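You operate a simulated robot arm through the tools that you are given. There is no shell and no other tool.

The job below is to be done with a simulated two-armed robot. You get a single attempt, and the scene is never put back.

## Task
On the top of the beech table, fold the blue cover cloth in half.

It is judged by the outcome, as a careful person would: the job done as asked, and still so three seconds after it is handed in. It fails if anything else is knocked over, pushed out of place, dropped, spilled or broken. A push-on lid holds only when it is set on centred and level and pressed home; a screw cap is set on level and turned clockwise until tight. Flat cloth is picked up by pressing the open fingertips on it (5 to 10 N) and closing them slowly along it; thin cloth reads only 2 to 8 mm in the jaws.

## Robot
Two 7-joint arms with two-finger grippers on one trunk, on a base that drives. Base frame: it is fixed to the floor where the robot stands at the start and does not move with it; the origin is under the middle of the robot, x ahead of it, y to its left, z up; the surface under the hand at the start is at about z = 820. Units: mm, rad, N and s.
The left shoulder is at the start at [78, 151, 913], the right one opposite. With the tool pointing down near the work surface each hand reaches from about 100 to 780 mm from the robot's upright axis, wherever it stands, measured 20 degrees to its own side. Places, roughly: top of the beech table [600, 200, 800]. Payload 2.54 kg a hand.
The TCP of each hand is the grasp point between the finger pads, 30 mm short of the fingertips. In the tool frame z runs along the fingers and y along their closing line. The gripper opens to 116 mm. The gripper's body begins 95 mm behind the TCP.
Orientation is that of the tool frame in the base frame, as a unit quaternion [w, x, y, z]. With the fingers straight down and closing along the base's y, the tool's x points along the base's -x, its y along +y and its z along -z.

## Interface
- The arms move only by the tool play_rows. It takes "left_plan", "right_plan" or both (then of equal length, played together; a hand with none holds still); each is a list of rows, each a list of 7 numbers: the finger opening in mm, from 0 to 116, then the shift along the tool's x, y, z in mm, then the turn, a rotation vector about the tool's x, y, z in rad. In form: [[grip, dx, dy, dz, ax, ay, az], ...]. A call has 1 to 20 rows; each row shifts and turns the commanded pose from where the row before left it, along the tool's axes as they then stand. Each row takes 0.2 s and may step no farther than 50 mm and 0.15 rad from the row before; otherwise, or with a gripper value out of range, the whole call is refused. A pose out of reach is approached as far as the arm can. The call stops where the force on the tool passes 40 N (or 10 N more than at its start, if that is more) or the arm is blocked; 0.2 s more then pass. The fingers move at their own pace (about 72 mm/s each) and stop on an object; they squeeze with about 38 N. The grip force told is the motor's: it shows also when the fingers shut on nothing. Time passes only in rows, and 0.2 s behind the last, so rows that do not move let the fingers close. The reply holds the time, the measured pose of the TCP, the force on the tool along the base axes, the opening and the grip force, in the units named above and with some noise, with the torque about the TCP (base axes, N m) and any sound that the robot's microphone picked up.
- Cameras (640 x 400 px; columns grow to the right, rows downward): "scene" is now at [160.5, 12.2, 1056.8]; the picture's right is [0.12, -0.99, 0.00], its down [-0.35, -0.04, -0.94] and it looks along [0.93, 0.11, -0.35] (base axes); focal length 214 px, centre (320, 200). "left" rides on the left gripper at [69, 15, -122] in its tool frame; the picture's right is [-0.21, 0.98, 0.00], its down [-0.83, -0.18, -0.53] and it looks along [-0.52, -0.11, 0.85] (tool axes); focal length 251 px, centre (320, 200). "right" rides on the right gripper at [69, -15, -122] in its tool frame; the picture's right is [0.21, 0.98, 0.00], its down [-0.83, 0.18, -0.53] and it looks along [-0.52, 0.11, 0.85] (tool axes); focal length 251 px, centre (320, 200). There is no depth. A picture from a camera that has moved, and an enlarged one, comes with that camera's place and axes in the base frame and with its lens.
- get_image(camera): a new picture of that camera. No time passes.
- raise_lower(by): slides the trunk up (or, below 0, down) by that many mm; the arms and the scene camera ride with it, the base frame stays. It gives what a move gives, with no picture.
- steer(legs): drives the robot by 1 to 6 legs, each [ahead, left, turn to the left] in mm, mm and rad, along the robot's own axes; the way and the turn of a leg run together, so that a leg with both is an arc; at most 1500 mm and 3.142 rad a leg. The arms and the cameras ride along, it lands a little off, and it stops where it bumps. It gives what a move gives.
- aim_head(pan, tilt): turns the head with the scene camera to pan (to the left, within 1.396 rad either way) and tilt (down, from -0.506 to 1.204), counted from straight ahead of the robot. It gives what a move gives.
- close_up(camera, box): a new picture of the part [left, top, right, bottom] of that camera's present view, enlarged. No time passes.
- job_done(): hands the job in; it is judged then, once.

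Nothing tells you exact positions but the pictures and the camera data. Unless the task says otherwise, let go and move clear before handing in.

The tools are called after ">>>" as a command line: name --argument value ..., lists and objects as JSON in quotes. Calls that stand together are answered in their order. play_rows: Moves the arms, as the interface text tells. Its arguments: {"type":"object","properties":{"left_plan":{"type":"array"},"right_plan":{"type":"array"}},"required":[]} The other tools are called the same way: raise_lower (by) slides the trunk up or down; steer (legs) drives the base; aim_head (pan, tilt) turns the head that bears the scene camera; get_image (camera) takes a picture; close_up (camera, box) takes an enlarged picture of a part of a camera's view; job_done () hands the job in.

At the start:

```text
t: 0.0
left_ee_pos: [444.2, 184.8, 1038.0]
left_tool_rot: [0.0, 0.001, 1.0, -0.001]
left_wrist_force: [-0.5, -0.4, 0.2]
left_ft_torque: [0.0, -0.03, 0.01]
left_width: 115.9
left_finger_force: 0.1
right_ee_pos: [307.0, -130.4, 1011.6]
right_tool_rot: [0.0, 0.0, 1.0, 0.0]
right_wrist_force: [0.2, -0.3, 0.1]
right_ft_torque: [-0.01, -0.02, -0.01]
right_width: 116.1
right_finger_force: 0.1
trunk travel left (down, up): [-150.0, 139.0]
robot x, y, heading: [-0.9, 0.7, 0.003]
head pan, tilt: [0.117, 0.358]
```

scene: 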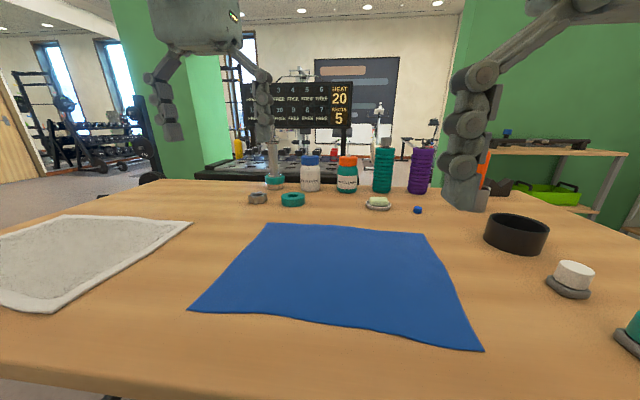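
right: 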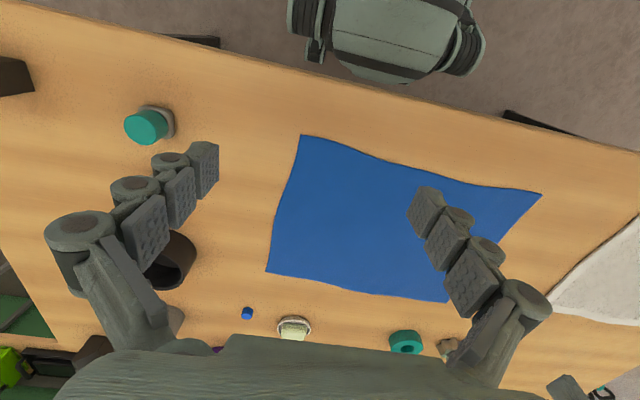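
left: 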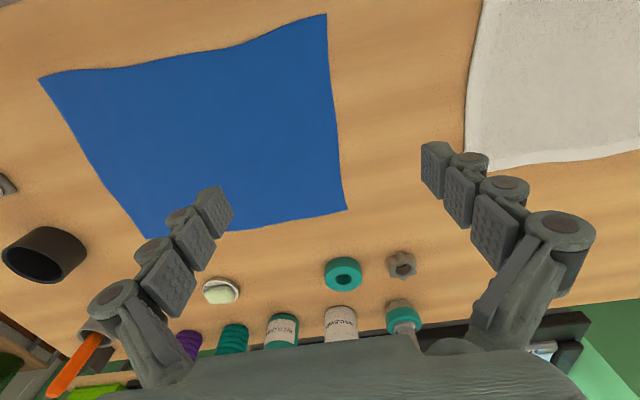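

I see the blue cloth lying flat, with corners at about (352,210) and (341,-147) on the near side and (610,195) and (600,-168) on the far side, on a table at z≈820. I plan to pinch both far corners and fold the far edge back onto the near edge, so I'll look closely at those corners first.

>>> close_up --camera "scene" --box '[180, 200, 500, 360]'

>>> play_rows --left_plan '[[46, -19.25, -2.5, 14.75, 0, 0, 0], [46, -19.25, -2.5, 14.75, 0, 0, 0], [46, -19.25, -2.5, 14.75, 0, 0, 0], [46, -19.25, -2.5, 14.75, 0, 0, 0], [46, -19.25, -2.5, 14.75, 0, 0, 0], [46, -19.25, -2.5, 14.75, 0, 0, 0], [46, -19.25, -2.5, 14.75, 0, 0, 0], [46, -19.25, -2.5, 14.75, 0, 0, 0]]' --right_plan '[[46, -35.1, -0.95, 11.5, 0, 0, 0], [46, -35.1, -0.95, 11.5, 0, 0, 0], [46, -35.1, -0.95, 11.5, 0, 0, 0], [46, -35.1, -0.95, 11.5, 0, 0, 0], [46, -35.1, -0.95, 11.5, 0, 0, 0], [46, -35.1, -0.95, 11.5, 0, 0, 0], [46, -35.1, -0.95, 11.5, 0, 0, 0], [46, -35.1, -0.95, 11.5, 0, 0, 0]]'

```text
2.00 times, centred on (340, 280) of scene
camera zoom: at [160.5, 12.2, 1056.8], right [0.12, -0.99, 0.0], down [-0.35, -0.04, -0.94], along [0.93, 0.11, -0.35], focal length 429 px, centre (280, 40)
```

zoom: 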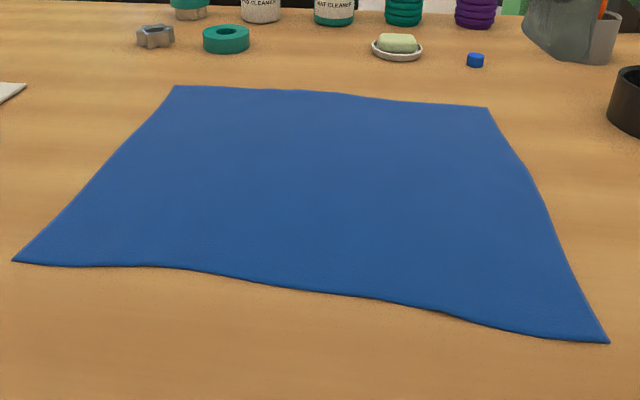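

```text
t: 1.8
left_ee_pos: [599.1, 165.5, 918.1]
left_tool_rot: [-0.001, 0.001, 1.0, -0.002]
left_wrist_force: [-0.1, 0.4, 0.8]
left_ft_torque: [-0.03, 0.01, -0.01]
left_width: 46.1
left_finger_force: 0.0
right_ee_pos: [561.0, -150.0, 921.9]
right_tool_rot: [0.0, 0.001, 1.0, 0.0]
right_wrist_force: [0.8, -0.3, 0.1]
right_ft_torque: [-0.02, 0.01, -0.01]
right_width: 45.7
right_finger_force: 0.1
right hand out of reach, approached as far as the arm can: row 7, 8
trunk travel left (down, up): [-150.0, 139.0]
robot x, y, heading: [-0.1, 3.9, 0.004]
head pan, tilt: [0.117, 0.358]
```

The left hand is above the far-left corner; the right hand stopped short of its target at about (561,-150). I'll check the views before adjusting.

>>> get_image --camera "scene"

>>> get_image --camera "left"

>>> get_image --camera "right"

```text
taken
camera scene: at [160.9, 12.2, 1056.7], right [0.12, -0.99, 0.0], down [-0.35, -0.04, -0.94], along [0.93, 0.11, -0.35], focal length 214 px, centre (320, 200)
```

scene: 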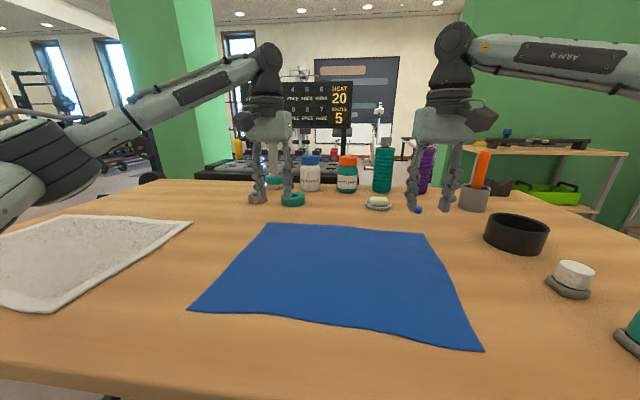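

```text
taken
camera left: at [530.2, 179.7, 1040.0], right [0.21, 0.98, 0.0], down [0.83, -0.18, 0.53], along [0.52, -0.12, -0.85], focal length 251 px, centre (320, 200)
```

left: 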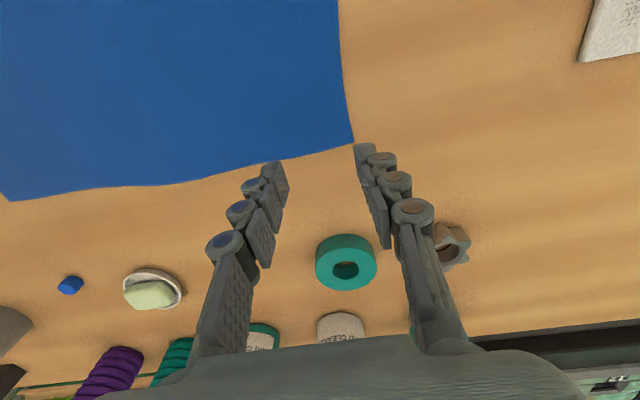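

```text
taken
camera right: at [492.1, -163.5, 1044.4], right [-0.21, 0.98, 0.0], down [0.83, 0.18, 0.53], along [0.52, 0.11, -0.85], focal length 251 px, centre (320, 200)
```

right: 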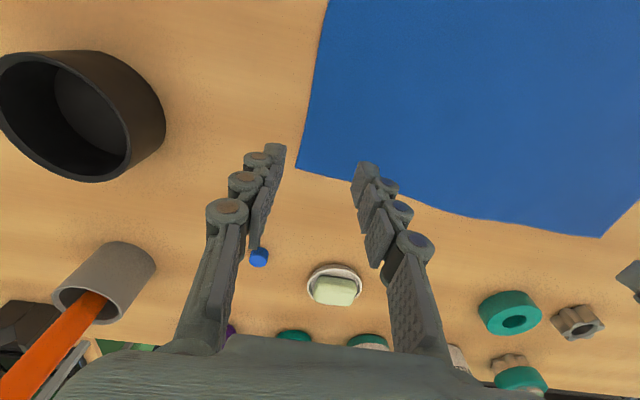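

The far corners refine to about (611,193) and (598,-166). I'll lower both hands some way, which should bring the right hand's target within reach, and check where it goes.

>>> play_rows --left_plan '[[46, 0, -4, 20, 0, 0, 0], [46, 0, -4, 20, 0, 0, 0], [46, 0, 0, 10, 0, 0, 0]]' --right_plan '[[46, 0, 0, 20, 0, 0, 0], [46, 0, 0, 20, 0, 0, 0], [46, 0, 0, 10, 0, 0, 0]]'

```text
t: 2.6
left_ee_pos: [598.8, 158.1, 869.4]
left_tool_rot: [0.0, 0.0, 1.0, -0.001]
left_wrist_force: [-0.2, -0.1, 0.6]
left_ft_torque: [-0.02, -0.03, -0.05]
left_width: 46.1
left_finger_force: 0.0
right_ee_pos: [560.9, -148.8, 871.8]
right_tool_rot: [0.0, 0.0, 1.0, 0.0]
right_wrist_force: [0.5, 0.3, 0.1]
right_ft_torque: [-0.01, 0.02, 0.01]
right_width: 45.9
right_finger_force: 0.1
trunk travel left (down, up): [-150.0, 139.0]
robot x, y, heading: [-2.9, 0.9, -0.002]
head pan, tilt: [0.117, 0.358]
```

The commanded pose did stay where the hand actually was. Now I'll move the right hand on to (586,-130).

>>> play_rows --right_plan '[[46, -12.5, 9.5, 0, 0, 0, 0], [46, -12.5, 9.5, 0, 0, 0, 0]]'

```text
t: 3.2
left_ee_pos: [598.8, 157.1, 869.7]
left_tool_rot: [0.001, 0.0, 1.0, -0.001]
left_wrist_force: [-1.2, -0.3, -0.4]
left_ft_torque: [-0.03, -0.02, -0.01]
left_width: 46.2
left_finger_force: 0.1
right_ee_pos: [574.7, -138.6, 871.5]
right_tool_rot: [0.002, 0.0, 1.0, 0.001]
right_wrist_force: [0.4, -0.7, -0.2]
right_ft_torque: [-0.01, 0.03, -0.02]
right_width: 46.1
right_finger_force: 0.1
right hand out of reach, approached as far as the arm can: row 2
trunk travel left (down, up): [-150.0, 139.0]
robot x, y, heading: [4.4, -3.0, 0.002]
head pan, tilt: [0.117, 0.358]
```

The right arm is at its limit at x≈575, so I'll raise the trunk, which puts the shoulder higher and lets the arm stretch more level, then bring the hands back down.

>>> raise_lower --by 80

>>> play_rows --left_plan '[[46, 0, 0, 20, 0, 0, 0], [46, 0, 0, 20, 0, 0, 0], [46, 0, 0, 20, 0, 0, 0], [46, 0, 0, 18, 0, 0, 0]]' --right_plan '[[46, 0, 0, 20, 0, 0, 0], [46, 0, 0, 20, 0, 0, 0], [46, 0, 0, 20, 0, 0, 0], [46, -12, 8, 20, 0, 0, 0]]'

```text
t: 4.4
left_ee_pos: [599.3, 156.6, 948.8]
left_tool_rot: [0.0, 0.0, 1.0, -0.001]
left_wrist_force: [0.3, 0.7, -0.5]
left_ft_torque: [-0.02, 0.04, -0.01]
left_width: 46.2
left_finger_force: 0.0
right_ee_pos: [574.9, -139.1, 948.7]
right_tool_rot: [0.0, -0.001, 1.0, 0.002]
right_wrist_force: [-0.3, -1.1, 0.9]
right_ft_torque: [-0.03, 0.03, 0.0]
right_width: 46.3
right_finger_force: 0.0
trunk travel left (down, up): [-230.0, 59.0]
robot x, y, heading: [-2.6, 0.8, -0.001]
head pan, tilt: [0.117, 0.358]
```

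```text
t: 5.4
left_ee_pos: [599.3, 156.3, 870.9]
left_tool_rot: [0.0, 0.0, 1.0, -0.002]
left_wrist_force: [-0.2, 0.2, 1.5]
left_ft_torque: [-0.01, 0.0, 0.01]
left_width: 46.1
left_finger_force: 0.2
right_ee_pos: [584.4, -134.5, 869.4]
right_tool_rot: [0.002, 0.0, 1.0, 0.003]
right_wrist_force: [0.4, 0.5, -0.1]
right_ft_torque: [0.0, -0.02, 0.04]
right_width: 46.2
right_finger_force: 0.1
right hand out of reach, approached as far as the arm can: row 4
trunk travel left (down, up): [-230.0, 59.0]
robot x, y, heading: [1.5, 1.0, 0.003]
head pan, tilt: [0.117, 0.358]
```

The right arm is still at its limit at (584,-134), so I'll drive forward 60 mm to give both arms slack.

>>> steer --legs '[[60, 10, 0]]'

```text
t: 6.3
left_ee_pos: [659.1, 167.1, 870.1]
left_tool_rot: [-0.001, 0.0, 1.0, -0.001]
left_wrist_force: [0.3, 0.1, -1.1]
left_ft_torque: [0.04, 0.01, -0.01]
left_width: 46.1
left_finger_force: 0.1
right_ee_pos: [642.7, -123.4, 869.2]
right_tool_rot: [0.002, 0.0, 1.0, 0.002]
right_wrist_force: [1.0, 0.9, -0.4]
right_ft_torque: [-0.01, 0.02, 0.01]
right_width: 45.8
right_finger_force: 0.0
trunk travel left (down, up): [-230.0, 59.0]
robot x, y, heading: [59.5, 12.3, -0.0]
head pan, tilt: [0.117, 0.358]
```

The drive went well. Now I'll bring the hands back over the grasp points at (599,157) and (586,-130), just above the cloth, and look.

>>> play_rows --left_plan '[[46, 20, -3.2, 2, 0, 0, 0], [46, 20, -3.2, 3, 0, 0, 0], [46, 20, -3.2, 3, 0, 0, 0], [46, 0, 0, 0, 0, 0, 0]]' --right_plan '[[46, 19, -2.2, 2, 0, 0, 0], [46, 19, -2.2, 3, 0, 0, 0], [46, 18.7, -2.2, 2, 0, 0, 0], [46, 0, 0, 0, 0, 0, 0]]'

>>> get_image --camera "left"

>>> get_image --camera "right"

>>> get_image --camera "scene"

```text
t: 7.3
left_ee_pos: [600.0, 157.5, 863.0]
left_tool_rot: [0.0, 0.0, 1.0, -0.001]
left_wrist_force: [0.8, 0.2, 0.7]
left_ft_torque: [0.03, 0.0, -0.01]
left_width: 46.1
left_finger_force: 0.1
right_ee_pos: [585.5, -130.4, 861.1]
right_tool_rot: [0.001, 0.0, 1.0, 0.002]
right_wrist_force: [0.2, 0.4, 0.6]
right_ft_torque: [-0.02, 0.01, 0.0]
right_width: 46.1
right_finger_force: 0.0
trunk travel left (down, up): [-230.0, 59.0]
robot x, y, heading: [58.8, 7.8, -0.004]
head pan, tilt: [0.117, 0.358]
```

```text
taken
camera left: at [529.6, 172.0, 984.6], right [0.21, 0.98, 0.0], down [0.83, -0.18, 0.53], along [0.52, -0.12, -0.85], focal length 251 px, centre (320, 200)
```

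left: 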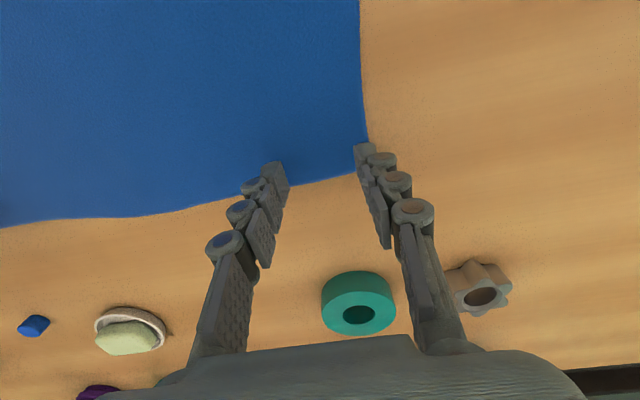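

```text
taken
camera right: at [515.2, -146.3, 983.8], right [-0.22, 0.98, 0.0], down [0.82, 0.18, 0.54], along [0.52, 0.12, -0.84], focal length 251 px, centre (320, 200)
```

right: 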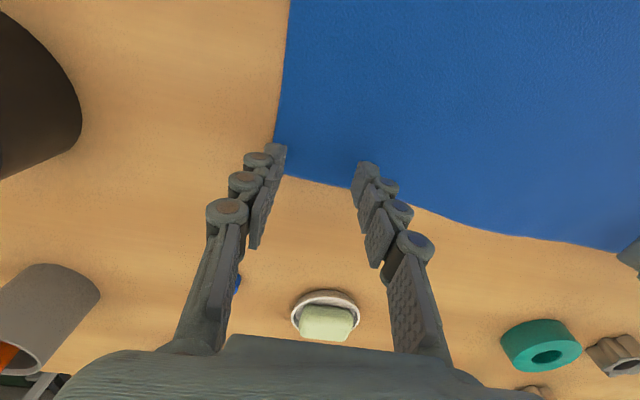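

```text
taken
camera scene: at [219.9, 22.3, 1136.8], right [0.12, -0.99, 0.0], down [-0.35, -0.04, -0.94], along [0.93, 0.11, -0.35], focal length 214 px, centre (320, 200)
```

scene: 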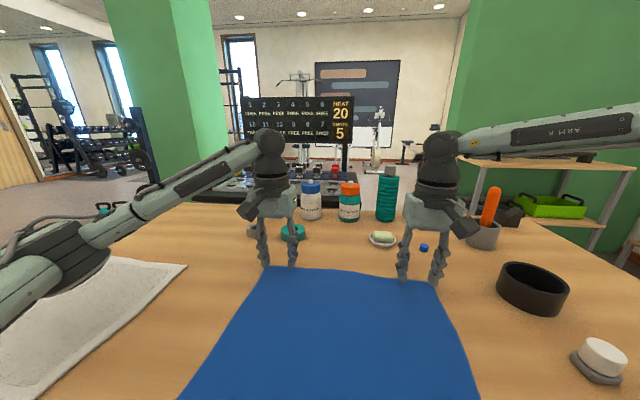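

The fingertips sit at the far corners, about 13 mm inside the far edge. I'll shift both hands 4 mm inward and lower them slowly toward contact.

>>> play_rows --left_plan '[[46, 0, -4, 2, 0, 0, 0], [46, 0, 0, 2, 0, 0, 0], [46, 0, 0, 2, 0, 0, 0], [46, 0, 0, 2, 0, 0, 0], [46, 0, 0, 2, 0, 0, 0]]' --right_plan '[[46, 0, 4, 1.5, 0, 0, 0], [46, 0, 0, 1.5, 0, 0, 0], [46, 0, 0, 2, 0, 0, 0], [46, 0, 0, 2, 0, 0, 0], [46, 0, 0, 2, 0, 0, 0]]'

```text
t: 8.5
left_ee_pos: [598.3, 152.7, 853.4]
left_tool_rot: [0.0, -0.001, 1.0, -0.001]
left_wrist_force: [0.6, -0.1, -1.0]
left_ft_torque: [0.0, -0.01, 0.01]
left_width: 46.3
left_finger_force: 0.1
right_ee_pos: [586.3, -126.9, 852.6]
right_tool_rot: [0.001, 0.0, 1.0, 0.003]
right_wrist_force: [-0.2, 0.3, -0.8]
right_ft_torque: [0.03, 0.01, -0.02]
right_width: 46.1
right_finger_force: 0.1
trunk travel left (down, up): [-230.0, 59.0]
robot x, y, heading: [58.3, 11.1, 0.0]
head pan, tilt: [0.117, 0.358]
```

No contact yet at z≈853, so I'll continue down in small steps.

>>> play_rows --left_plan '[[46, 0, 0, 1, 0, 0, 0], [46, 0, 0, 1, 0, 0, 0]]' --right_plan '[[46, 0, 0, 1, 0, 0, 0], [46, 0, 0, 1, 0, 0, 0]]'

>>> play_rows --left_plan '[[46, 0, 0, 1, 0, 0, 0], [46, 0, 0, 0, 0, 0, 0]]' --right_plan '[[46, 0, 0, 1, 0, 0, 0], [46, 0, 0, 0, 0, 0, 0]]'

```text
t: 9.1
left_ee_pos: [597.5, 153.1, 851.5]
left_tool_rot: [0.001, -0.001, 1.0, -0.001]
left_wrist_force: [0.2, -0.8, 1.4]
left_ft_torque: [0.05, -0.02, -0.03]
left_width: 46.4
left_finger_force: 0.0
right_ee_pos: [585.3, -125.1, 852.3]
right_tool_rot: [0.002, 0.0, 1.0, 0.001]
right_wrist_force: [-0.4, -0.4, 0.5]
right_ft_torque: [-0.02, -0.01, -0.01]
right_width: 46.5
right_finger_force: 0.1
trunk travel left (down, up): [-230.0, 59.0]
robot x, y, heading: [63.8, 12.1, -0.002]
head pan, tilt: [0.117, 0.358]
```

```text
t: 9.7
left_ee_pos: [598.6, 153.2, 850.2]
left_tool_rot: [0.001, -0.001, 1.0, -0.001]
left_wrist_force: [0.3, 0.0, 4.5]
left_ft_torque: [0.08, -0.01, 0.03]
left_width: 46.7
left_finger_force: 0.1
right_ee_pos: [586.2, -125.0, 850.7]
right_tool_rot: [0.001, 0.0, 1.0, 0.001]
right_wrist_force: [-0.1, -0.4, 1.9]
right_ft_torque: [-0.06, 0.0, 0.01]
right_width: 46.1
right_finger_force: 0.2
trunk travel left (down, up): [-230.0, 59.0]
robot x, y, heading: [59.6, 8.1, -0.002]
head pan, tilt: [0.117, 0.358]
```

Contact begins: left 4.5 N, right 1.9 N. I'll press a little more to get about 7–8 N on each.

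>>> play_rows --left_plan '[[46, 0, 0, 0.8, 0, 0, 0], [46, 0, 0, 0, 0, 0, 0]]' --right_plan '[[46, 0, 0, 1.4, 0, 0, 0], [46, 0, 0, 0, 0, 0, 0]]'

```text
t: 10.3
left_ee_pos: [598.8, 153.1, 851.1]
left_tool_rot: [0.002, 0.0, 1.0, -0.001]
left_wrist_force: [2.4, 0.2, 10.4]
left_ft_torque: [0.07, -0.12, -0.05]
left_width: 46.9
left_finger_force: 0.5
right_ee_pos: [584.6, -126.6, 850.0]
right_tool_rot: [0.004, 0.0, 1.0, 0.002]
right_wrist_force: [1.3, 0.4, 8.2]
right_ft_torque: [-0.17, -0.05, 0.03]
right_width: 46.1
right_finger_force: 0.2
trunk travel left (down, up): [-230.0, 59.0]
robot x, y, heading: [59.2, 8.3, -0.001]
head pan, tilt: [0.117, 0.358]
```

Both press at about 8–10 N. Now I'll close the fingers slowly, shifting each hand inward at half the closing rate so the sheet between the hands isn't stretched.

>>> play_rows --left_plan '[[43, 0, -1.2, -0.3, 0, 0, 0], [40, 0, -1.2, 0, 0, 0, 0], [37, 0, -1.2, 0, 0, 0, 0], [34, 0, -1.2, 0, 0, 0, 0], [31, 0, -1.2, 0, 0, 0, 0], [28, 0, -1.2, 0, 0, 0, 0], [25, 0, -1.2, 0, 0, 0, 0]]' --right_plan '[[43, 0, 1.2, 0, 0, 0, 0], [40, 0, 1.2, 0, 0, 0, 0], [37, 0, 1.2, 0, 0, 0, 0], [34, 0, 1.2, 0, 0, 0, 0], [31, 0, 1.2, 0, 0, 0, 0], [28, 0, 1.2, 0, 0, 0, 0], [25, 0, 1.2, 0, 0, 0, 0]]'

>>> get_image --camera "left"

>>> get_image --camera "right"

```text
t: 11.9
left_ee_pos: [597.0, 145.5, 849.1]
left_tool_rot: [0.001, -0.001, 1.0, -0.001]
left_wrist_force: [0.3, 1.4, 21.1]
left_ft_torque: [0.09, -0.05, 0.04]
left_width: 25.2
left_finger_force: 3.6
right_ee_pos: [585.0, -118.5, 851.6]
right_tool_rot: [0.002, 0.0, 1.0, 0.002]
right_wrist_force: [-0.7, -2.5, 11.5]
right_ft_torque: [-0.2, 0.06, -0.04]
right_width: 25.2
right_finger_force: 0.1
trunk travel left (down, up): [-230.0, 59.0]
robot x, y, heading: [61.5, 10.0, 0.0]
head pan, tilt: [0.117, 0.358]
```

```text
taken
camera left: at [527.2, 159.1, 971.4], right [0.21, 0.98, 0.0], down [0.82, -0.18, 0.54], along [0.52, -0.12, -0.84], focal length 251 px, centre (320, 200)
```

left: 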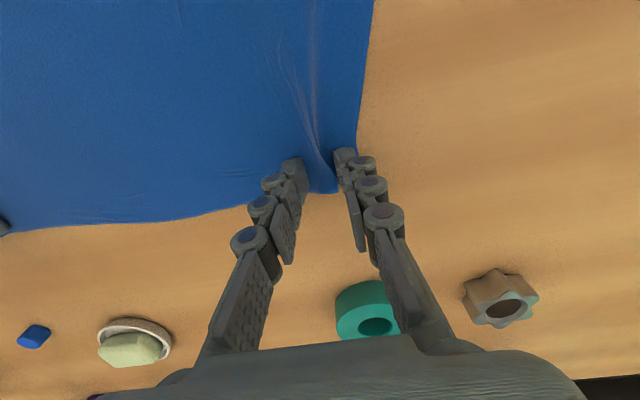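

```text
taken
camera right: at [513.8, -133.7, 973.2], right [-0.21, 0.98, 0.0], down [0.82, 0.18, 0.54], along [0.53, 0.12, -0.84], focal length 251 px, centre (320, 200)
```

right: 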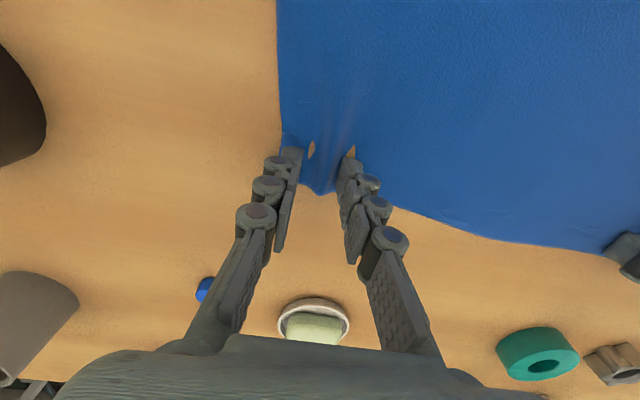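

A ridge is forming between the fingers on both hands. The left force rose to 21 N, so I'll ease that hand up slightly and keep closing.

>>> play_rows --left_plan '[[23, 0, -1.0, -1.0, 0, 0, 0], [20, 0, -1.0, 0, 0, 0, 0], [17, 0, -1.0, 0, 0, 0, 0], [14, 0, -1.0, -0.2, 0, 0, 0], [11, 0, -1.0, 0, 0, 0, 0]]' --right_plan '[[23, 0, 1.0, -0.3, 0, 0, 0], [20, 0, 1.0, 0, 0, 0, 0], [17, 0, 1.0, 0, 0, 0, 0], [14, 0, 1.0, 0, 0, 0, 0], [11, 0, 1.0, 0, 0, 0, 0]]'

>>> get_image --camera "left"

>>> get_image --camera "right"

```text
t: 13.1
left_ee_pos: [598.1, 140.5, 850.0]
left_tool_rot: [0.0, 0.0, 1.0, -0.001]
left_wrist_force: [-1.7, 0.3, 2.3]
left_ft_torque: [0.02, 0.0, -0.01]
left_width: 11.3
left_finger_force: 0.1
right_ee_pos: [585.8, -112.5, 850.0]
right_tool_rot: [0.003, 0.001, 1.0, 0.002]
right_wrist_force: [-0.6, -1.9, 10.6]
right_ft_torque: [-0.11, 0.09, 0.04]
right_width: 10.3
right_finger_force: 0.1
trunk travel left (down, up): [-230.0, 59.0]
robot x, y, heading: [59.1, 11.8, 0.002]
head pan, tilt: [0.117, 0.358]
```

```text
taken
camera left: at [528.4, 153.8, 971.7], right [0.21, 0.98, 0.0], down [0.83, -0.18, 0.53], along [0.52, -0.12, -0.85], focal length 251 px, centre (320, 200)
```

left: 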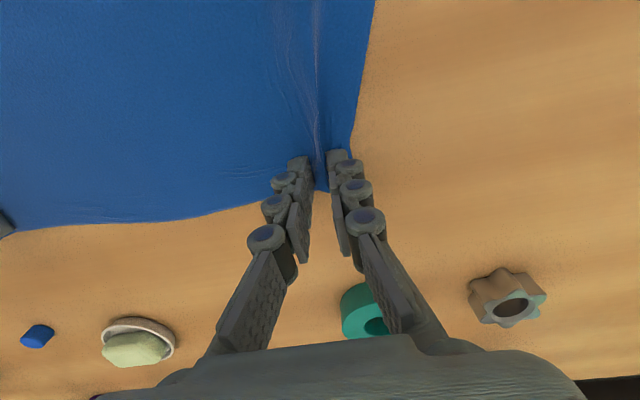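

```text
taken
camera right: at [515.0, -128.0, 972.3], right [-0.22, 0.98, 0.0], down [0.82, 0.18, 0.54], along [0.53, 0.12, -0.84], focal length 251 px, centre (320, 200)
```

right: 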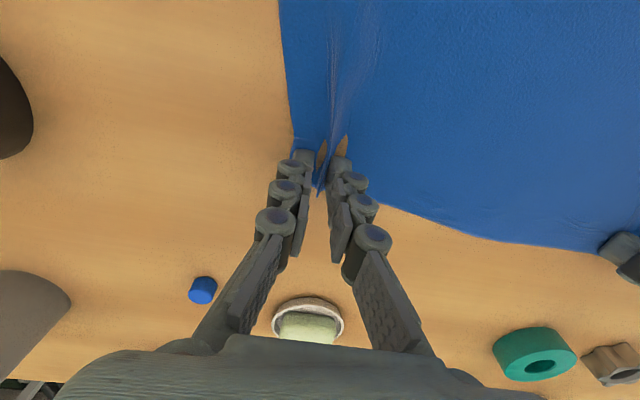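

The ridges are between the fingers on both sides. I'll press the left hand down slightly again and close fully.

>>> play_rows --left_plan '[[9, 0, -0.7, 0.5, 0, 0, 0], [7, 0, -0.7, 0, 0, 0, 0], [5, 0, -0.5, 0, 0, 0, 0], [3, 0, 0, 0, 0, 0, 0], [0, 0, 0, 0, 0, 0, 0], [0, 0, 0, 0, 0, 0, 0], [0, 0, 0, 0, 0, 0, 0]]' --right_plan '[[9, 0, 0.7, 0, 0, 0, 0], [7, 0, 0.7, 0, 0, 0, 0], [5, 0, 0.5, 0, 0, 0, 0], [3, 0, 0, 0, 0, 0, 0], [0, 0, 0, 0, 0, 0, 0], [0, 0, 0, 0, 0, 0, 0], [0, 0, 0, 0, 0, 0, 0]]'

>>> get_image --camera "left"

>>> get_image --camera "right"

```text
t: 14.7
left_ee_pos: [598.2, 137.2, 850.3]
left_tool_rot: [0.0, -0.001, 1.0, -0.002]
left_wrist_force: [-0.5, -4.9, -1.1]
left_ft_torque: [-0.48, -0.04, -0.06]
left_width: 2.5
left_finger_force: 29.5
right_ee_pos: [586.6, -110.3, 850.1]
right_tool_rot: [0.002, 0.0, 1.0, 0.002]
right_wrist_force: [0.0, 4.7, -1.2]
right_ft_torque: [0.45, 0.0, 0.0]
right_width: 2.5
right_finger_force: 30.3
trunk travel left (down, up): [-230.0, 59.0]
robot x, y, heading: [55.7, 10.3, -0.006]
head pan, tilt: [0.117, 0.358]
```

```text
taken
camera left: at [528.7, 152.0, 971.2], right [0.21, 0.98, 0.0], down [0.83, -0.18, 0.53], along [0.52, -0.12, -0.84], focal length 251 px, centre (320, 200)
```

left: 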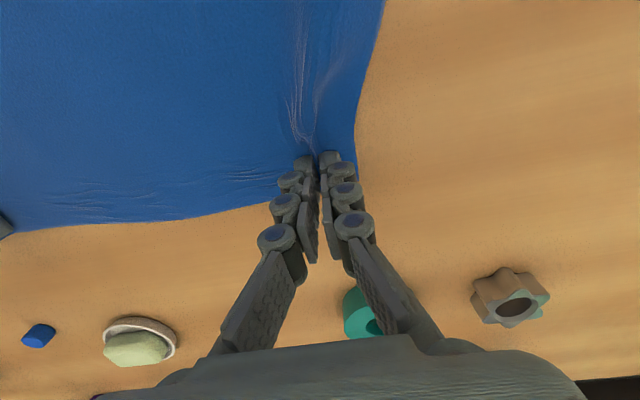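

```text
taken
camera right: at [515.7, -126.6, 972.1], right [-0.22, 0.98, 0.0], down [0.82, 0.18, 0.54], along [0.52, 0.12, -0.84], focal length 251 px, centre (320, 200)
```

right: 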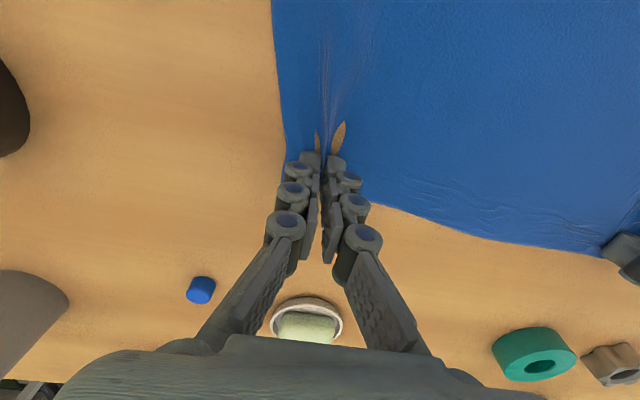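

Both hands read 2.5 mm at about 30 N and the cloth pulls 5 N between them, so both have hold of it. I'll ease them slightly inward while lifting gently to confirm the grip.

>>> play_rows --left_plan '[[0, 0, -1.5, -4, 0, 0, 0], [0, 0, -1.5, -8, 0, 0, 0], [0, 0, -1, -10, 0, 0, 0], [0, 0, 0, -10, 0, 0, 0], [0, 0, 0, -8, 0, 0, 0]]' --right_plan '[[0, 0, 1.5, -4, 0, 0, 0], [0, 0, 1.5, -8, 0, 0, 0], [0, 0, 1, -10, 0, 0, 0], [0, 0, 0, -10, 0, 0, 0], [0, 0, 0, -8, 0, 0, 0]]'

>>> get_image --camera "left"

>>> get_image --camera "right"

>>> get_image --camera "scene"

```text
t: 15.9
left_ee_pos: [598.4, 133.9, 890.6]
left_tool_rot: [0.0, -0.001, 1.0, -0.001]
left_wrist_force: [-0.5, -0.4, -2.2]
left_ft_torque: [-0.04, -0.02, -0.02]
left_width: 5.6
left_finger_force: 39.1
right_ee_pos: [585.1, -105.0, 891.2]
right_tool_rot: [0.003, 0.0, 1.0, 0.002]
right_wrist_force: [-0.2, 0.2, -1.1]
right_ft_torque: [-0.12, 0.03, -0.04]
right_width: 6.4
right_finger_force: 35.3
trunk travel left (down, up): [-230.0, 59.0]
robot x, y, heading: [57.0, 10.6, 0.004]
head pan, tilt: [0.117, 0.358]
```

```text
taken
camera left: at [528.5, 147.9, 1011.1], right [0.21, 0.98, 0.0], down [0.83, -0.18, 0.53], along [0.52, -0.12, -0.85], focal length 251 px, centre (320, 200)
```

left: 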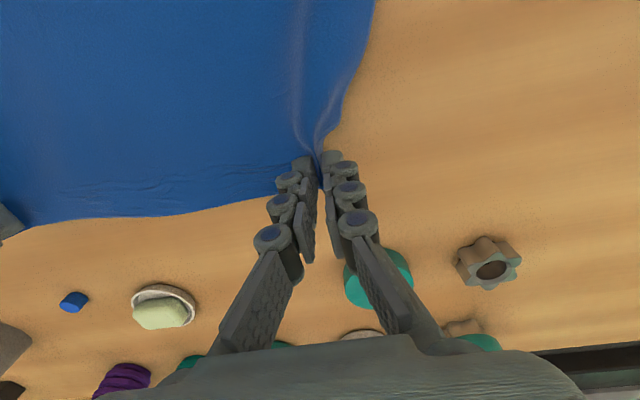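

```text
taken
camera right: at [514.7, -120.7, 1012.8], right [-0.22, 0.98, 0.0], down [0.82, 0.18, 0.54], along [0.53, 0.12, -0.84], focal length 251 px, centre (320, 200)
```

right: 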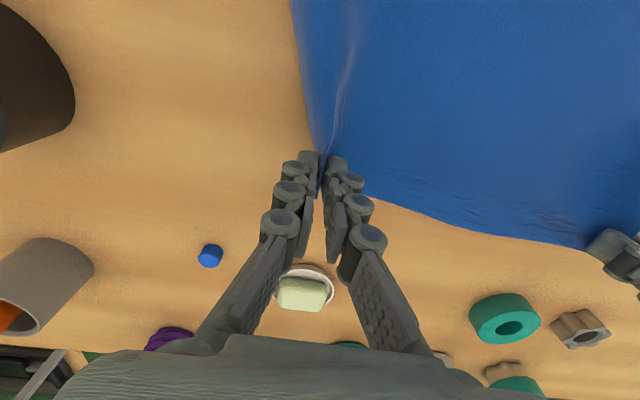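

```text
taken
camera scene: at [219.4, 22.5, 1136.9], right [0.12, -0.99, 0.0], down [-0.35, -0.04, -0.94], along [0.93, 0.11, -0.35], focal length 214 px, centre (320, 200)
```

scene: 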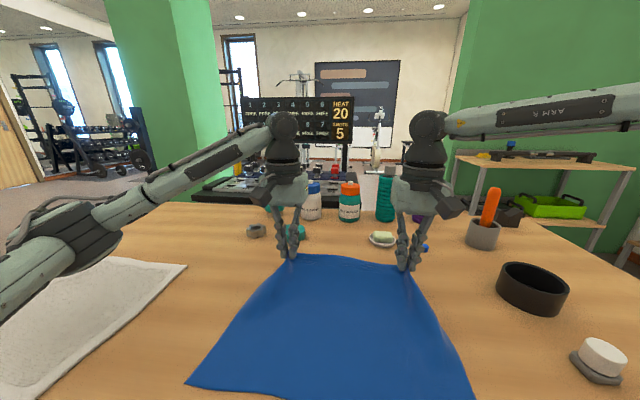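

The cloth hangs from both hands, with the jaws reading 5.6 and 6.4 mm. Now I'll begin the fold, swinging the far edge up and back while tilting the fingers to point forward.

>>> play_rows --left_plan '[[0, 19.7, 1.1, -8.5, 0, -0.12, 0], [0, 18.5, 1.1, -10.4, 0, -0.12, 0], [0, 17.1, 1.1, -12.1, 0, -0.12, 0]]' --right_plan '[[0, 19.7, 1.5, -8.5, 0, -0.12, 0], [0, 18.5, 1.5, -10.4, 0, -0.12, 0], [0, 17.1, 1.5, -12.1, 0, -0.12, 0]]'

>>> get_image --camera "scene"

```text
t: 16.7
left_ee_pos: [539.4, 136.2, 913.9]
left_tool_rot: [0.181, -0.001, 0.983, -0.002]
left_wrist_force: [1.1, -0.3, -1.0]
left_ft_torque: [-0.11, 0.03, -0.06]
left_width: 5.5
left_finger_force: 37.3
right_ee_pos: [525.9, -100.9, 913.8]
right_tool_rot: [0.183, 0.001, 0.983, 0.003]
right_wrist_force: [1.4, 0.6, -2.2]
right_ft_torque: [-0.03, 0.0, 0.05]
right_width: 3.6
right_finger_force: 30.8
trunk travel left (down, up): [-230.0, 59.0]
robot x, y, heading: [63.7, 7.7, 0.002]
head pan, tilt: [0.117, 0.358]
```

```text
taken
camera scene: at [219.0, 22.6, 1137.0], right [0.12, -0.99, 0.0], down [-0.35, -0.04, -0.94], along [0.93, 0.11, -0.35], focal length 214 px, centre (320, 200)
```

scene: 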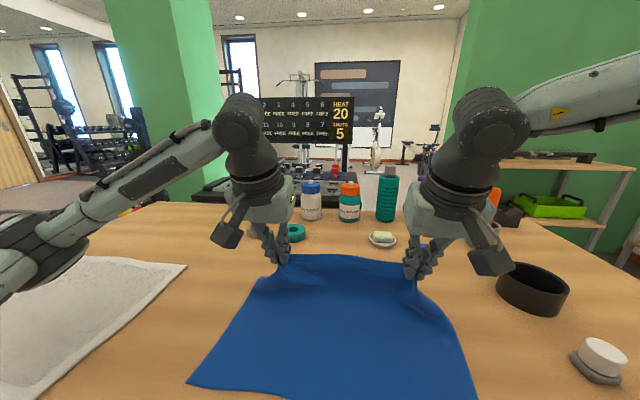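

The fold is lifting well and the fingers are tilting forward as planned. Now I'll drive back 70 mm so the arms keep room while the hands travel toward the near edge.

>>> steer --legs '[[-70, 4, 0]]'

>>> get_image --camera "scene"

```text
t: 17.8
left_ee_pos: [473.7, 138.8, 913.5]
left_tool_rot: [0.18, -0.001, 0.984, -0.001]
left_wrist_force: [0.2, -0.1, -1.6]
left_ft_torque: [-0.09, 0.0, -0.03]
left_width: 4.7
left_finger_force: 39.5
right_ee_pos: [458.6, -98.9, 914.4]
right_tool_rot: [0.182, 0.001, 0.983, 0.002]
right_wrist_force: [0.7, 2.4, -1.2]
right_ft_torque: [0.47, -0.06, 0.18]
right_width: 1.6
right_finger_force: 26.4
trunk travel left (down, up): [-230.0, 59.0]
robot x, y, heading: [-8.8, 16.3, 0.002]
head pan, tilt: [0.117, 0.358]
```

```text
taken
camera scene: at [151.4, 26.3, 1137.0], right [0.12, -0.99, 0.0], down [-0.35, -0.04, -0.94], along [0.93, 0.11, -0.35], focal length 214 px, centre (320, 200)
```

scene: 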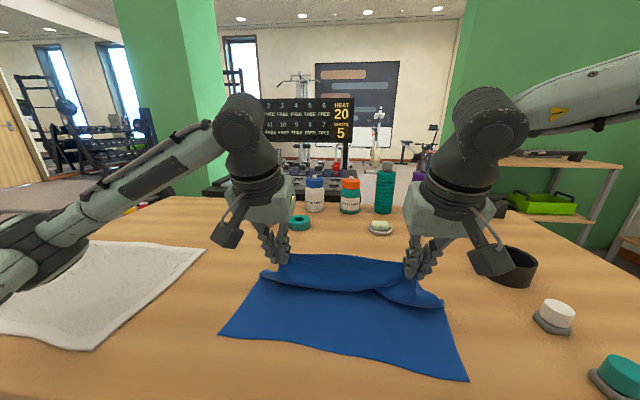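

The right jaw opening has dropped to 1.6 mm, so I'll check whether that hand is losing the cloth.

>>> get_image --camera "right"

>>> get_image --camera "left"

>>> close_up --camera "scene" --box '[220, 200, 480, 380]'

```text
taken
camera right: at [349.4, -113.3, 1003.8], right [-0.2, 0.98, -0.07], down [0.58, 0.18, 0.79], along [0.79, 0.12, -0.6], focal length 251 px, centre (320, 200)
```

right: 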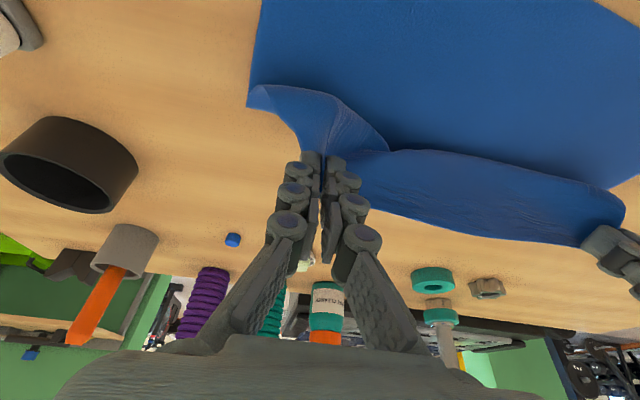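

```text
taken
camera left: at [364.3, 153.7, 1002.7], right [0.2, 0.98, 0.07], down [0.58, -0.18, 0.79], along [0.79, -0.12, -0.61], focal length 251 px, centre (320, 200)
```

left: 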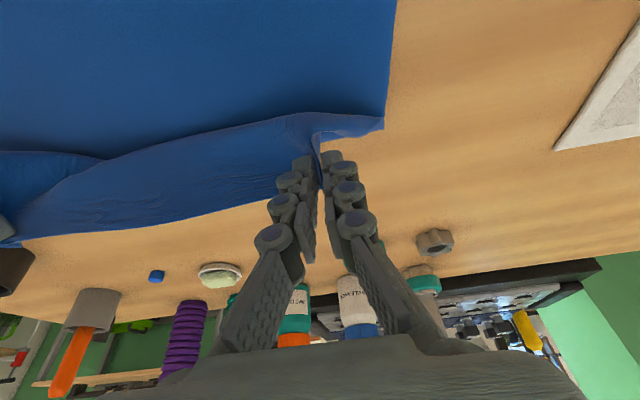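

```text
2.22 times, centred on (350, 290) of scene
camera zoom: at [151.4, 26.3, 1137.0], right [0.12, -0.99, 0.0], down [-0.35, -0.04, -0.94], along [0.93, 0.11, -0.35], focal length 477 px, centre (253, 0)
```

zoom: 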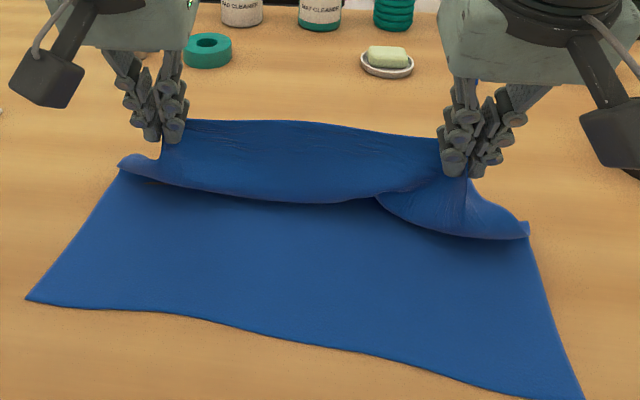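

Both hands still hold the cloth, though the right pinch is thin. I'll go on gently, tilting the fingers further and reaching forward a little before the next backward drive.

>>> play_rows --left_plan '[[0, -3.8, 0, 3.25, 0, -0.1, 0], [0, -3.46, 0, 3.6, 0, -0.1, 0], [0, -3.08, 0, 3.94, 0, -0.1, 0], [0, -2.67, 0, 4.22, 0, -0.1, 0], [0, -2.24, 0, 4.47, 0, -0.1, 0]]' --right_plan '[[0, -3.8, 0.5, 3.25, 0, -0.1, 0], [0, -3.46, 0.5, 3.6, 0, -0.1, 0], [0, -3.08, 0, 3.94, 0, -0.1, 0], [0, -2.67, 0, 4.22, 0, -0.1, 0], [0, -2.24, 0, 4.47, 0, -0.1, 0]]'

>>> get_image --camera "scene"

>>> get_image --camera "right"

```text
t: 18.9
left_ee_pos: [496.6, 140.4, 905.1]
left_tool_rot: [0.418, 0.0, 0.908, -0.002]
left_wrist_force: [1.3, -1.8, -2.8]
left_ft_torque: [-0.02, -0.04, -0.03]
left_width: 5.5
left_finger_force: 36.7
right_ee_pos: [481.6, -97.1, 905.3]
right_tool_rot: [0.419, 0.001, 0.908, 0.002]
right_wrist_force: [0.7, 2.6, -1.0]
right_ft_torque: [-0.1, -0.01, -0.17]
right_width: 4.8
right_finger_force: 40.5
trunk travel left (down, up): [-230.0, 59.0]
robot x, y, heading: [-10.1, 12.6, -0.002]
head pan, tilt: [0.117, 0.358]
```

```text
taken
camera scene: at [152.1, 26.2, 1136.9], right [0.12, -0.99, 0.0], down [-0.35, -0.04, -0.94], along [0.93, 0.11, -0.35], focal length 214 px, centre (320, 200)
```

scene: 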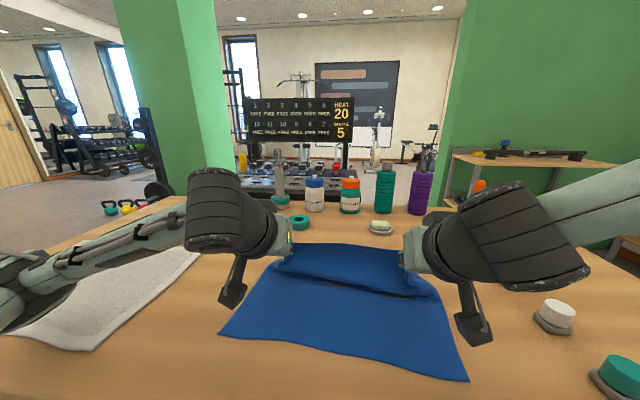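

```text
taken
camera right: at [344.1, -112.0, 932.4], right [-0.14, 0.98, -0.16], down [0.13, 0.18, 0.98], along [0.98, 0.12, -0.15], focal length 251 px, centre (320, 200)
```

right: 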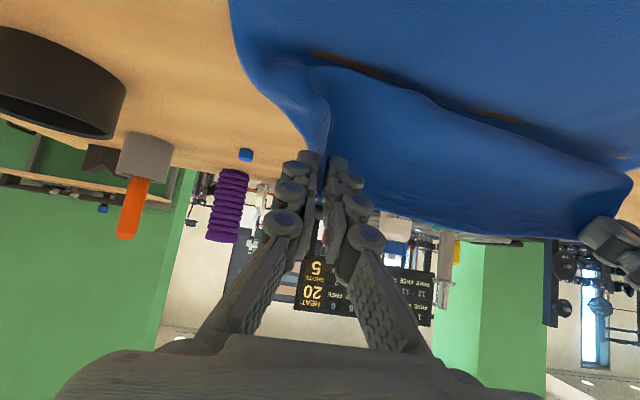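

Both grips now read about 5 mm, and the upper layer is hanging over the crease. I'll drive back another 80 mm.

>>> steer --legs '[[-80, 5, 0]]'

>>> get_image --camera "scene"

>>> get_image --camera "right"

>>> get_image --camera "left"

```text
t: 20.0
left_ee_pos: [418.1, 144.3, 904.9]
left_tool_rot: [0.417, 0.0, 0.909, -0.001]
left_wrist_force: [-0.8, -4.2, 1.5]
left_ft_torque: [0.14, 0.05, 0.2]
left_width: 1.6
left_finger_force: 27.6
right_ee_pos: [402.6, -93.1, 905.2]
right_tool_rot: [0.418, 0.001, 0.908, 0.002]
right_wrist_force: [-3.0, 3.2, 2.5]
right_ft_torque: [-0.29, 0.04, -0.23]
right_width: 3.1
right_finger_force: 38.0
trunk travel left (down, up): [-230.0, 59.0]
robot x, y, heading: [-84.7, 14.9, 0.003]
head pan, tilt: [0.117, 0.358]
```

```text
taken
camera scene: at [72.6, 31.1, 1136.9], right [0.12, -0.99, 0.0], down [-0.35, -0.04, -0.94], along [0.93, 0.11, -0.35], focal length 214 px, centre (320, 200)
```

scene: 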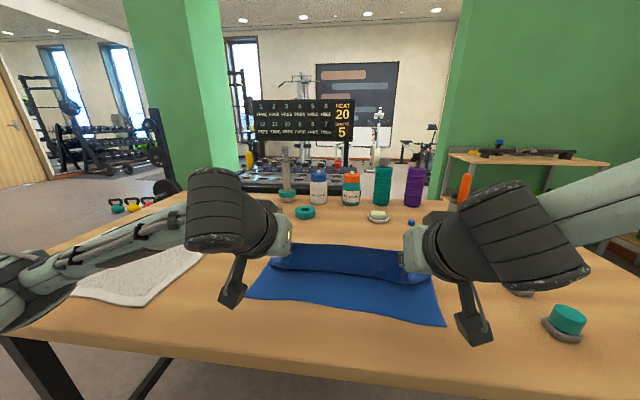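

```text
taken
camera right: at [264.6, -107.1, 932.9], right [-0.14, 0.98, -0.16], down [0.13, 0.18, 0.98], along [0.98, 0.12, -0.15], focal length 251 px, centre (320, 200)
```

right: 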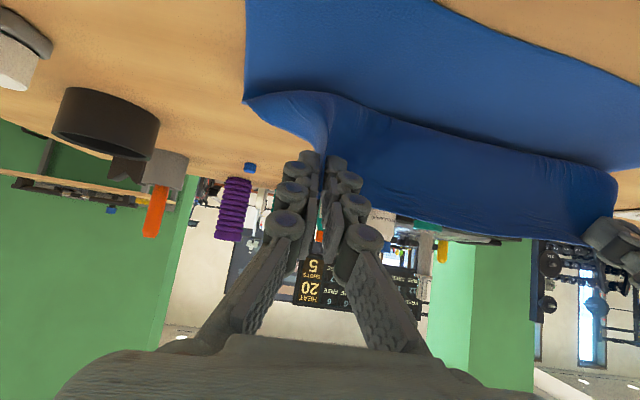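

```text
taken
camera left: at [279.2, 159.1, 931.6], right [0.14, 0.98, 0.16], down [0.13, -0.18, 0.97], along [0.98, -0.11, -0.16], focal length 251 px, centre (320, 200)
```

left: 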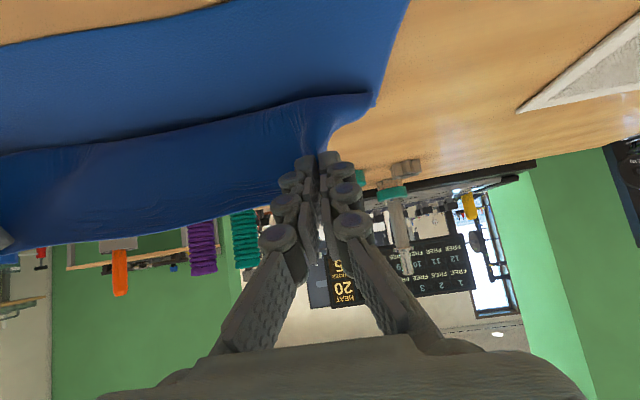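

The near corners have crept forward to about (368,204) and (351,-143), so those are now my alignment targets. I'll lower the hands 25 mm and then drive back the next 40 mm.

>>> play_rows --left_plan '[[0, 6.3, 1.0, 5.4, 0, 0, 0], [0, 6.3, 1.0, 5.4, 0, 0, 0], [0, 6.3, 1.0, 5.4, 0, 0, 0]]' --right_plan '[[0, 6.3, 1.5, 5.4, 0, 0, 0], [0, 6.3, 1.5, 5.4, 0, 0, 0], [0, 6.3, 1.5, 5.4, 0, 0, 0]]'

>>> steer --legs '[[-40, 0, 0]]'

>>> get_image --camera "scene"

>>> get_image --camera "right"

>>> get_image --camera "left"

```text
t: 20.8
left_ee_pos: [417.3, 147.7, 880.4]
left_tool_rot: [0.417, -0.001, 0.909, -0.001]
left_wrist_force: [0.5, -2.1, -1.3]
left_ft_torque: [0.05, -0.03, 0.02]
left_width: 5.2
left_finger_force: 35.3
right_ee_pos: [402.8, -86.5, 881.5]
right_tool_rot: [0.419, 0.001, 0.908, 0.002]
right_wrist_force: [0.7, 0.2, -1.2]
right_ft_torque: [0.01, 0.03, 0.03]
right_width: 4.2
right_finger_force: 31.4
trunk travel left (down, up): [-230.0, 59.0]
robot x, y, heading: [-89.8, 16.8, -0.002]
head pan, tilt: [0.117, 0.358]
```

```text
t: 21.7
left_ee_pos: [378.0, 148.3, 880.3]
left_tool_rot: [0.417, -0.001, 0.909, 0.0]
left_wrist_force: [-2.3, -2.1, -0.2]
left_ft_torque: [-0.05, 0.06, -0.08]
left_width: 4.6
left_finger_force: 30.1
right_ee_pos: [364.1, -87.0, 881.0]
right_tool_rot: [0.418, 0.001, 0.908, 0.002]
right_wrist_force: [-4.5, 0.9, -1.5]
right_ft_torque: [-0.06, 0.09, -0.04]
right_width: 3.9
right_finger_force: 38.9
trunk travel left (down, up): [-230.0, 59.0]
robot x, y, heading: [-130.3, 22.0, 0.005]
head pan, tilt: [0.117, 0.358]
```

```text
taken
camera scene: at [33.2, 30.9, 1137.0], right [0.12, -0.99, 0.0], down [-0.35, -0.04, -0.94], along [0.93, 0.11, -0.35], focal length 214 px, centre (320, 200)
```

scene: 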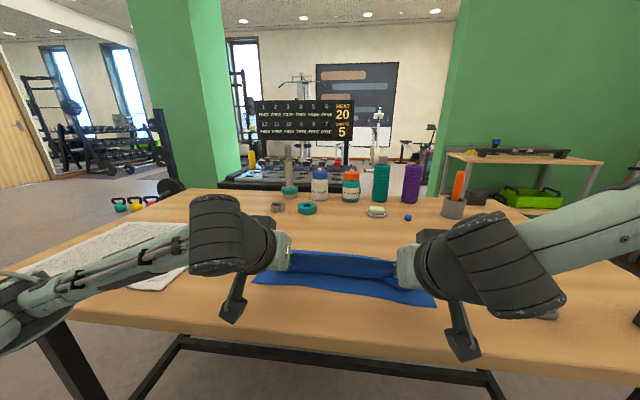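

```text
taken
camera right: at [225.1, -102.2, 908.7], right [-0.14, 0.98, -0.16], down [0.13, 0.18, 0.98], along [0.98, 0.12, -0.15], focal length 251 px, centre (320, 200)
```

right: 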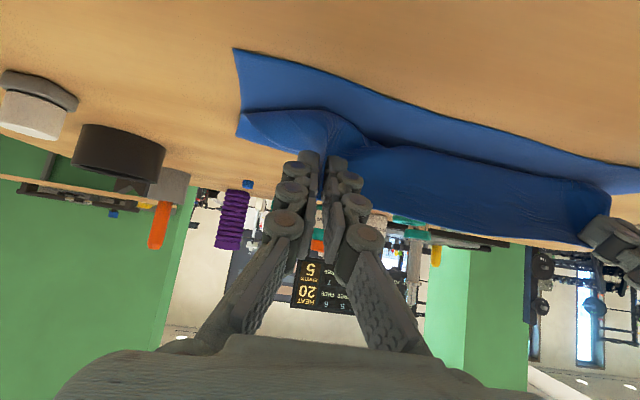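

```text
taken
camera left: at [240.2, 162.1, 906.6], right [0.14, 0.98, 0.16], down [0.13, -0.18, 0.97], along [0.98, -0.11, -0.15], focal length 251 px, centre (320, 200)
```

left: 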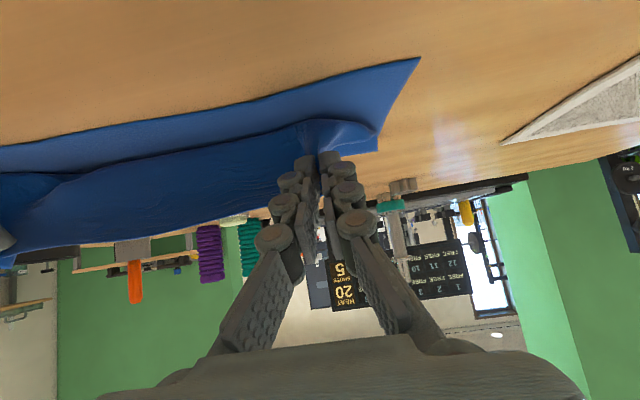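

The near corners now sit at about (371,213) and (350,-144), with the crease near x≈504. I'll reach the hands forward and lower them, then drive back so the wrists clear the table edge before the final tilt.

>>> play_rows --left_plan '[[0, -2.73, 1.2, 10.84, 0, 0, 0], [0, -2.73, 1.2, 10.84, 0, 0, 0], [0, -2.73, 1.2, 10.84, 0, 0, 0], [0, -2.73, 1.2, 10.84, 0, 0, 0]]' --right_plan '[[0, -2.73, 0.25, 10.84, 0, 0, 0], [0, -2.73, 0.25, 10.84, 0, 0, 0], [0, -2.73, 0.25, 10.84, 0, 0, 0], [0, -2.73, 0.25, 10.84, 0, 0, 0]]'

>>> steer --legs '[[-50, 0, 0]]'

>>> get_image --camera "right"

>>> get_image --camera "left"

>>> get_image --camera "scene"

```text
t: 22.7
left_ee_pos: [419.2, 152.4, 859.8]
left_tool_rot: [0.416, -0.001, 0.909, -0.001]
left_wrist_force: [-2.4, -2.9, 1.6]
left_ft_torque: [0.01, 0.01, 0.01]
left_width: 1.1
left_finger_force: 31.4
right_ee_pos: [403.7, -85.6, 861.0]
right_tool_rot: [0.418, 0.0, 0.908, 0.002]
right_wrist_force: [-1.9, -1.9, 0.4]
right_ft_torque: [0.06, -0.05, 0.17]
right_width: 0.8
right_finger_force: 31.0
trunk travel left (down, up): [-230.0, 59.0]
robot x, y, heading: [-123.3, 19.2, 0.001]
head pan, tilt: [0.117, 0.358]
```

```text
t: 23.6
left_ee_pos: [369.7, 152.5, 859.3]
left_tool_rot: [0.418, -0.001, 0.909, -0.001]
left_wrist_force: [1.3, 0.9, -0.9]
left_ft_torque: [0.04, 0.02, 0.05]
left_width: 1.3
left_finger_force: 27.6
right_ee_pos: [353.9, -85.5, 862.4]
right_tool_rot: [0.42, 0.0, 0.907, 0.003]
right_wrist_force: [1.8, 2.3, -1.7]
right_ft_torque: [-0.02, 0.0, 0.0]
right_width: 5.5
right_finger_force: 37.5
trunk travel left (down, up): [-230.0, 59.0]
robot x, y, heading: [-178.8, 15.9, -0.0]
head pan, tilt: [0.117, 0.358]
```

```text
taken
camera right: at [215.2, -100.8, 889.2], right [-0.14, 0.98, -0.16], down [0.13, 0.18, 0.98], along [0.98, 0.12, -0.15], focal length 251 px, centre (320, 200)
```

right: 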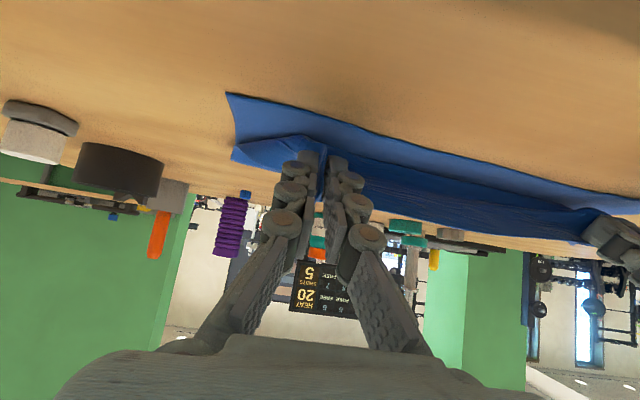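

```text
taken
camera left: at [231.0, 167.3, 886.2], right [0.14, 0.98, 0.16], down [0.13, -0.18, 0.97], along [0.98, -0.11, -0.16], focal length 251 px, centre (320, 200)
```

left: 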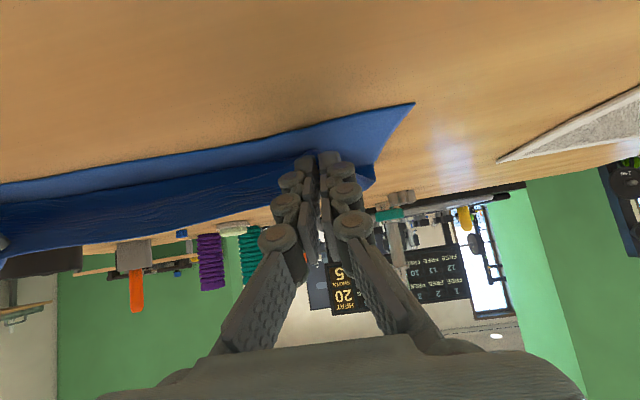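

```text
taken
camera scene: at [-15.9, 31.1, 1137.0], right [0.12, -0.99, 0.0], down [-0.35, -0.04, -0.94], along [0.93, 0.11, -0.35], focal length 214 px, centre (320, 200)
```

scene: 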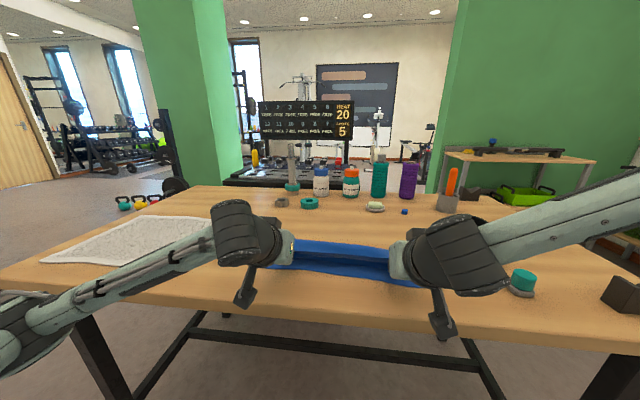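

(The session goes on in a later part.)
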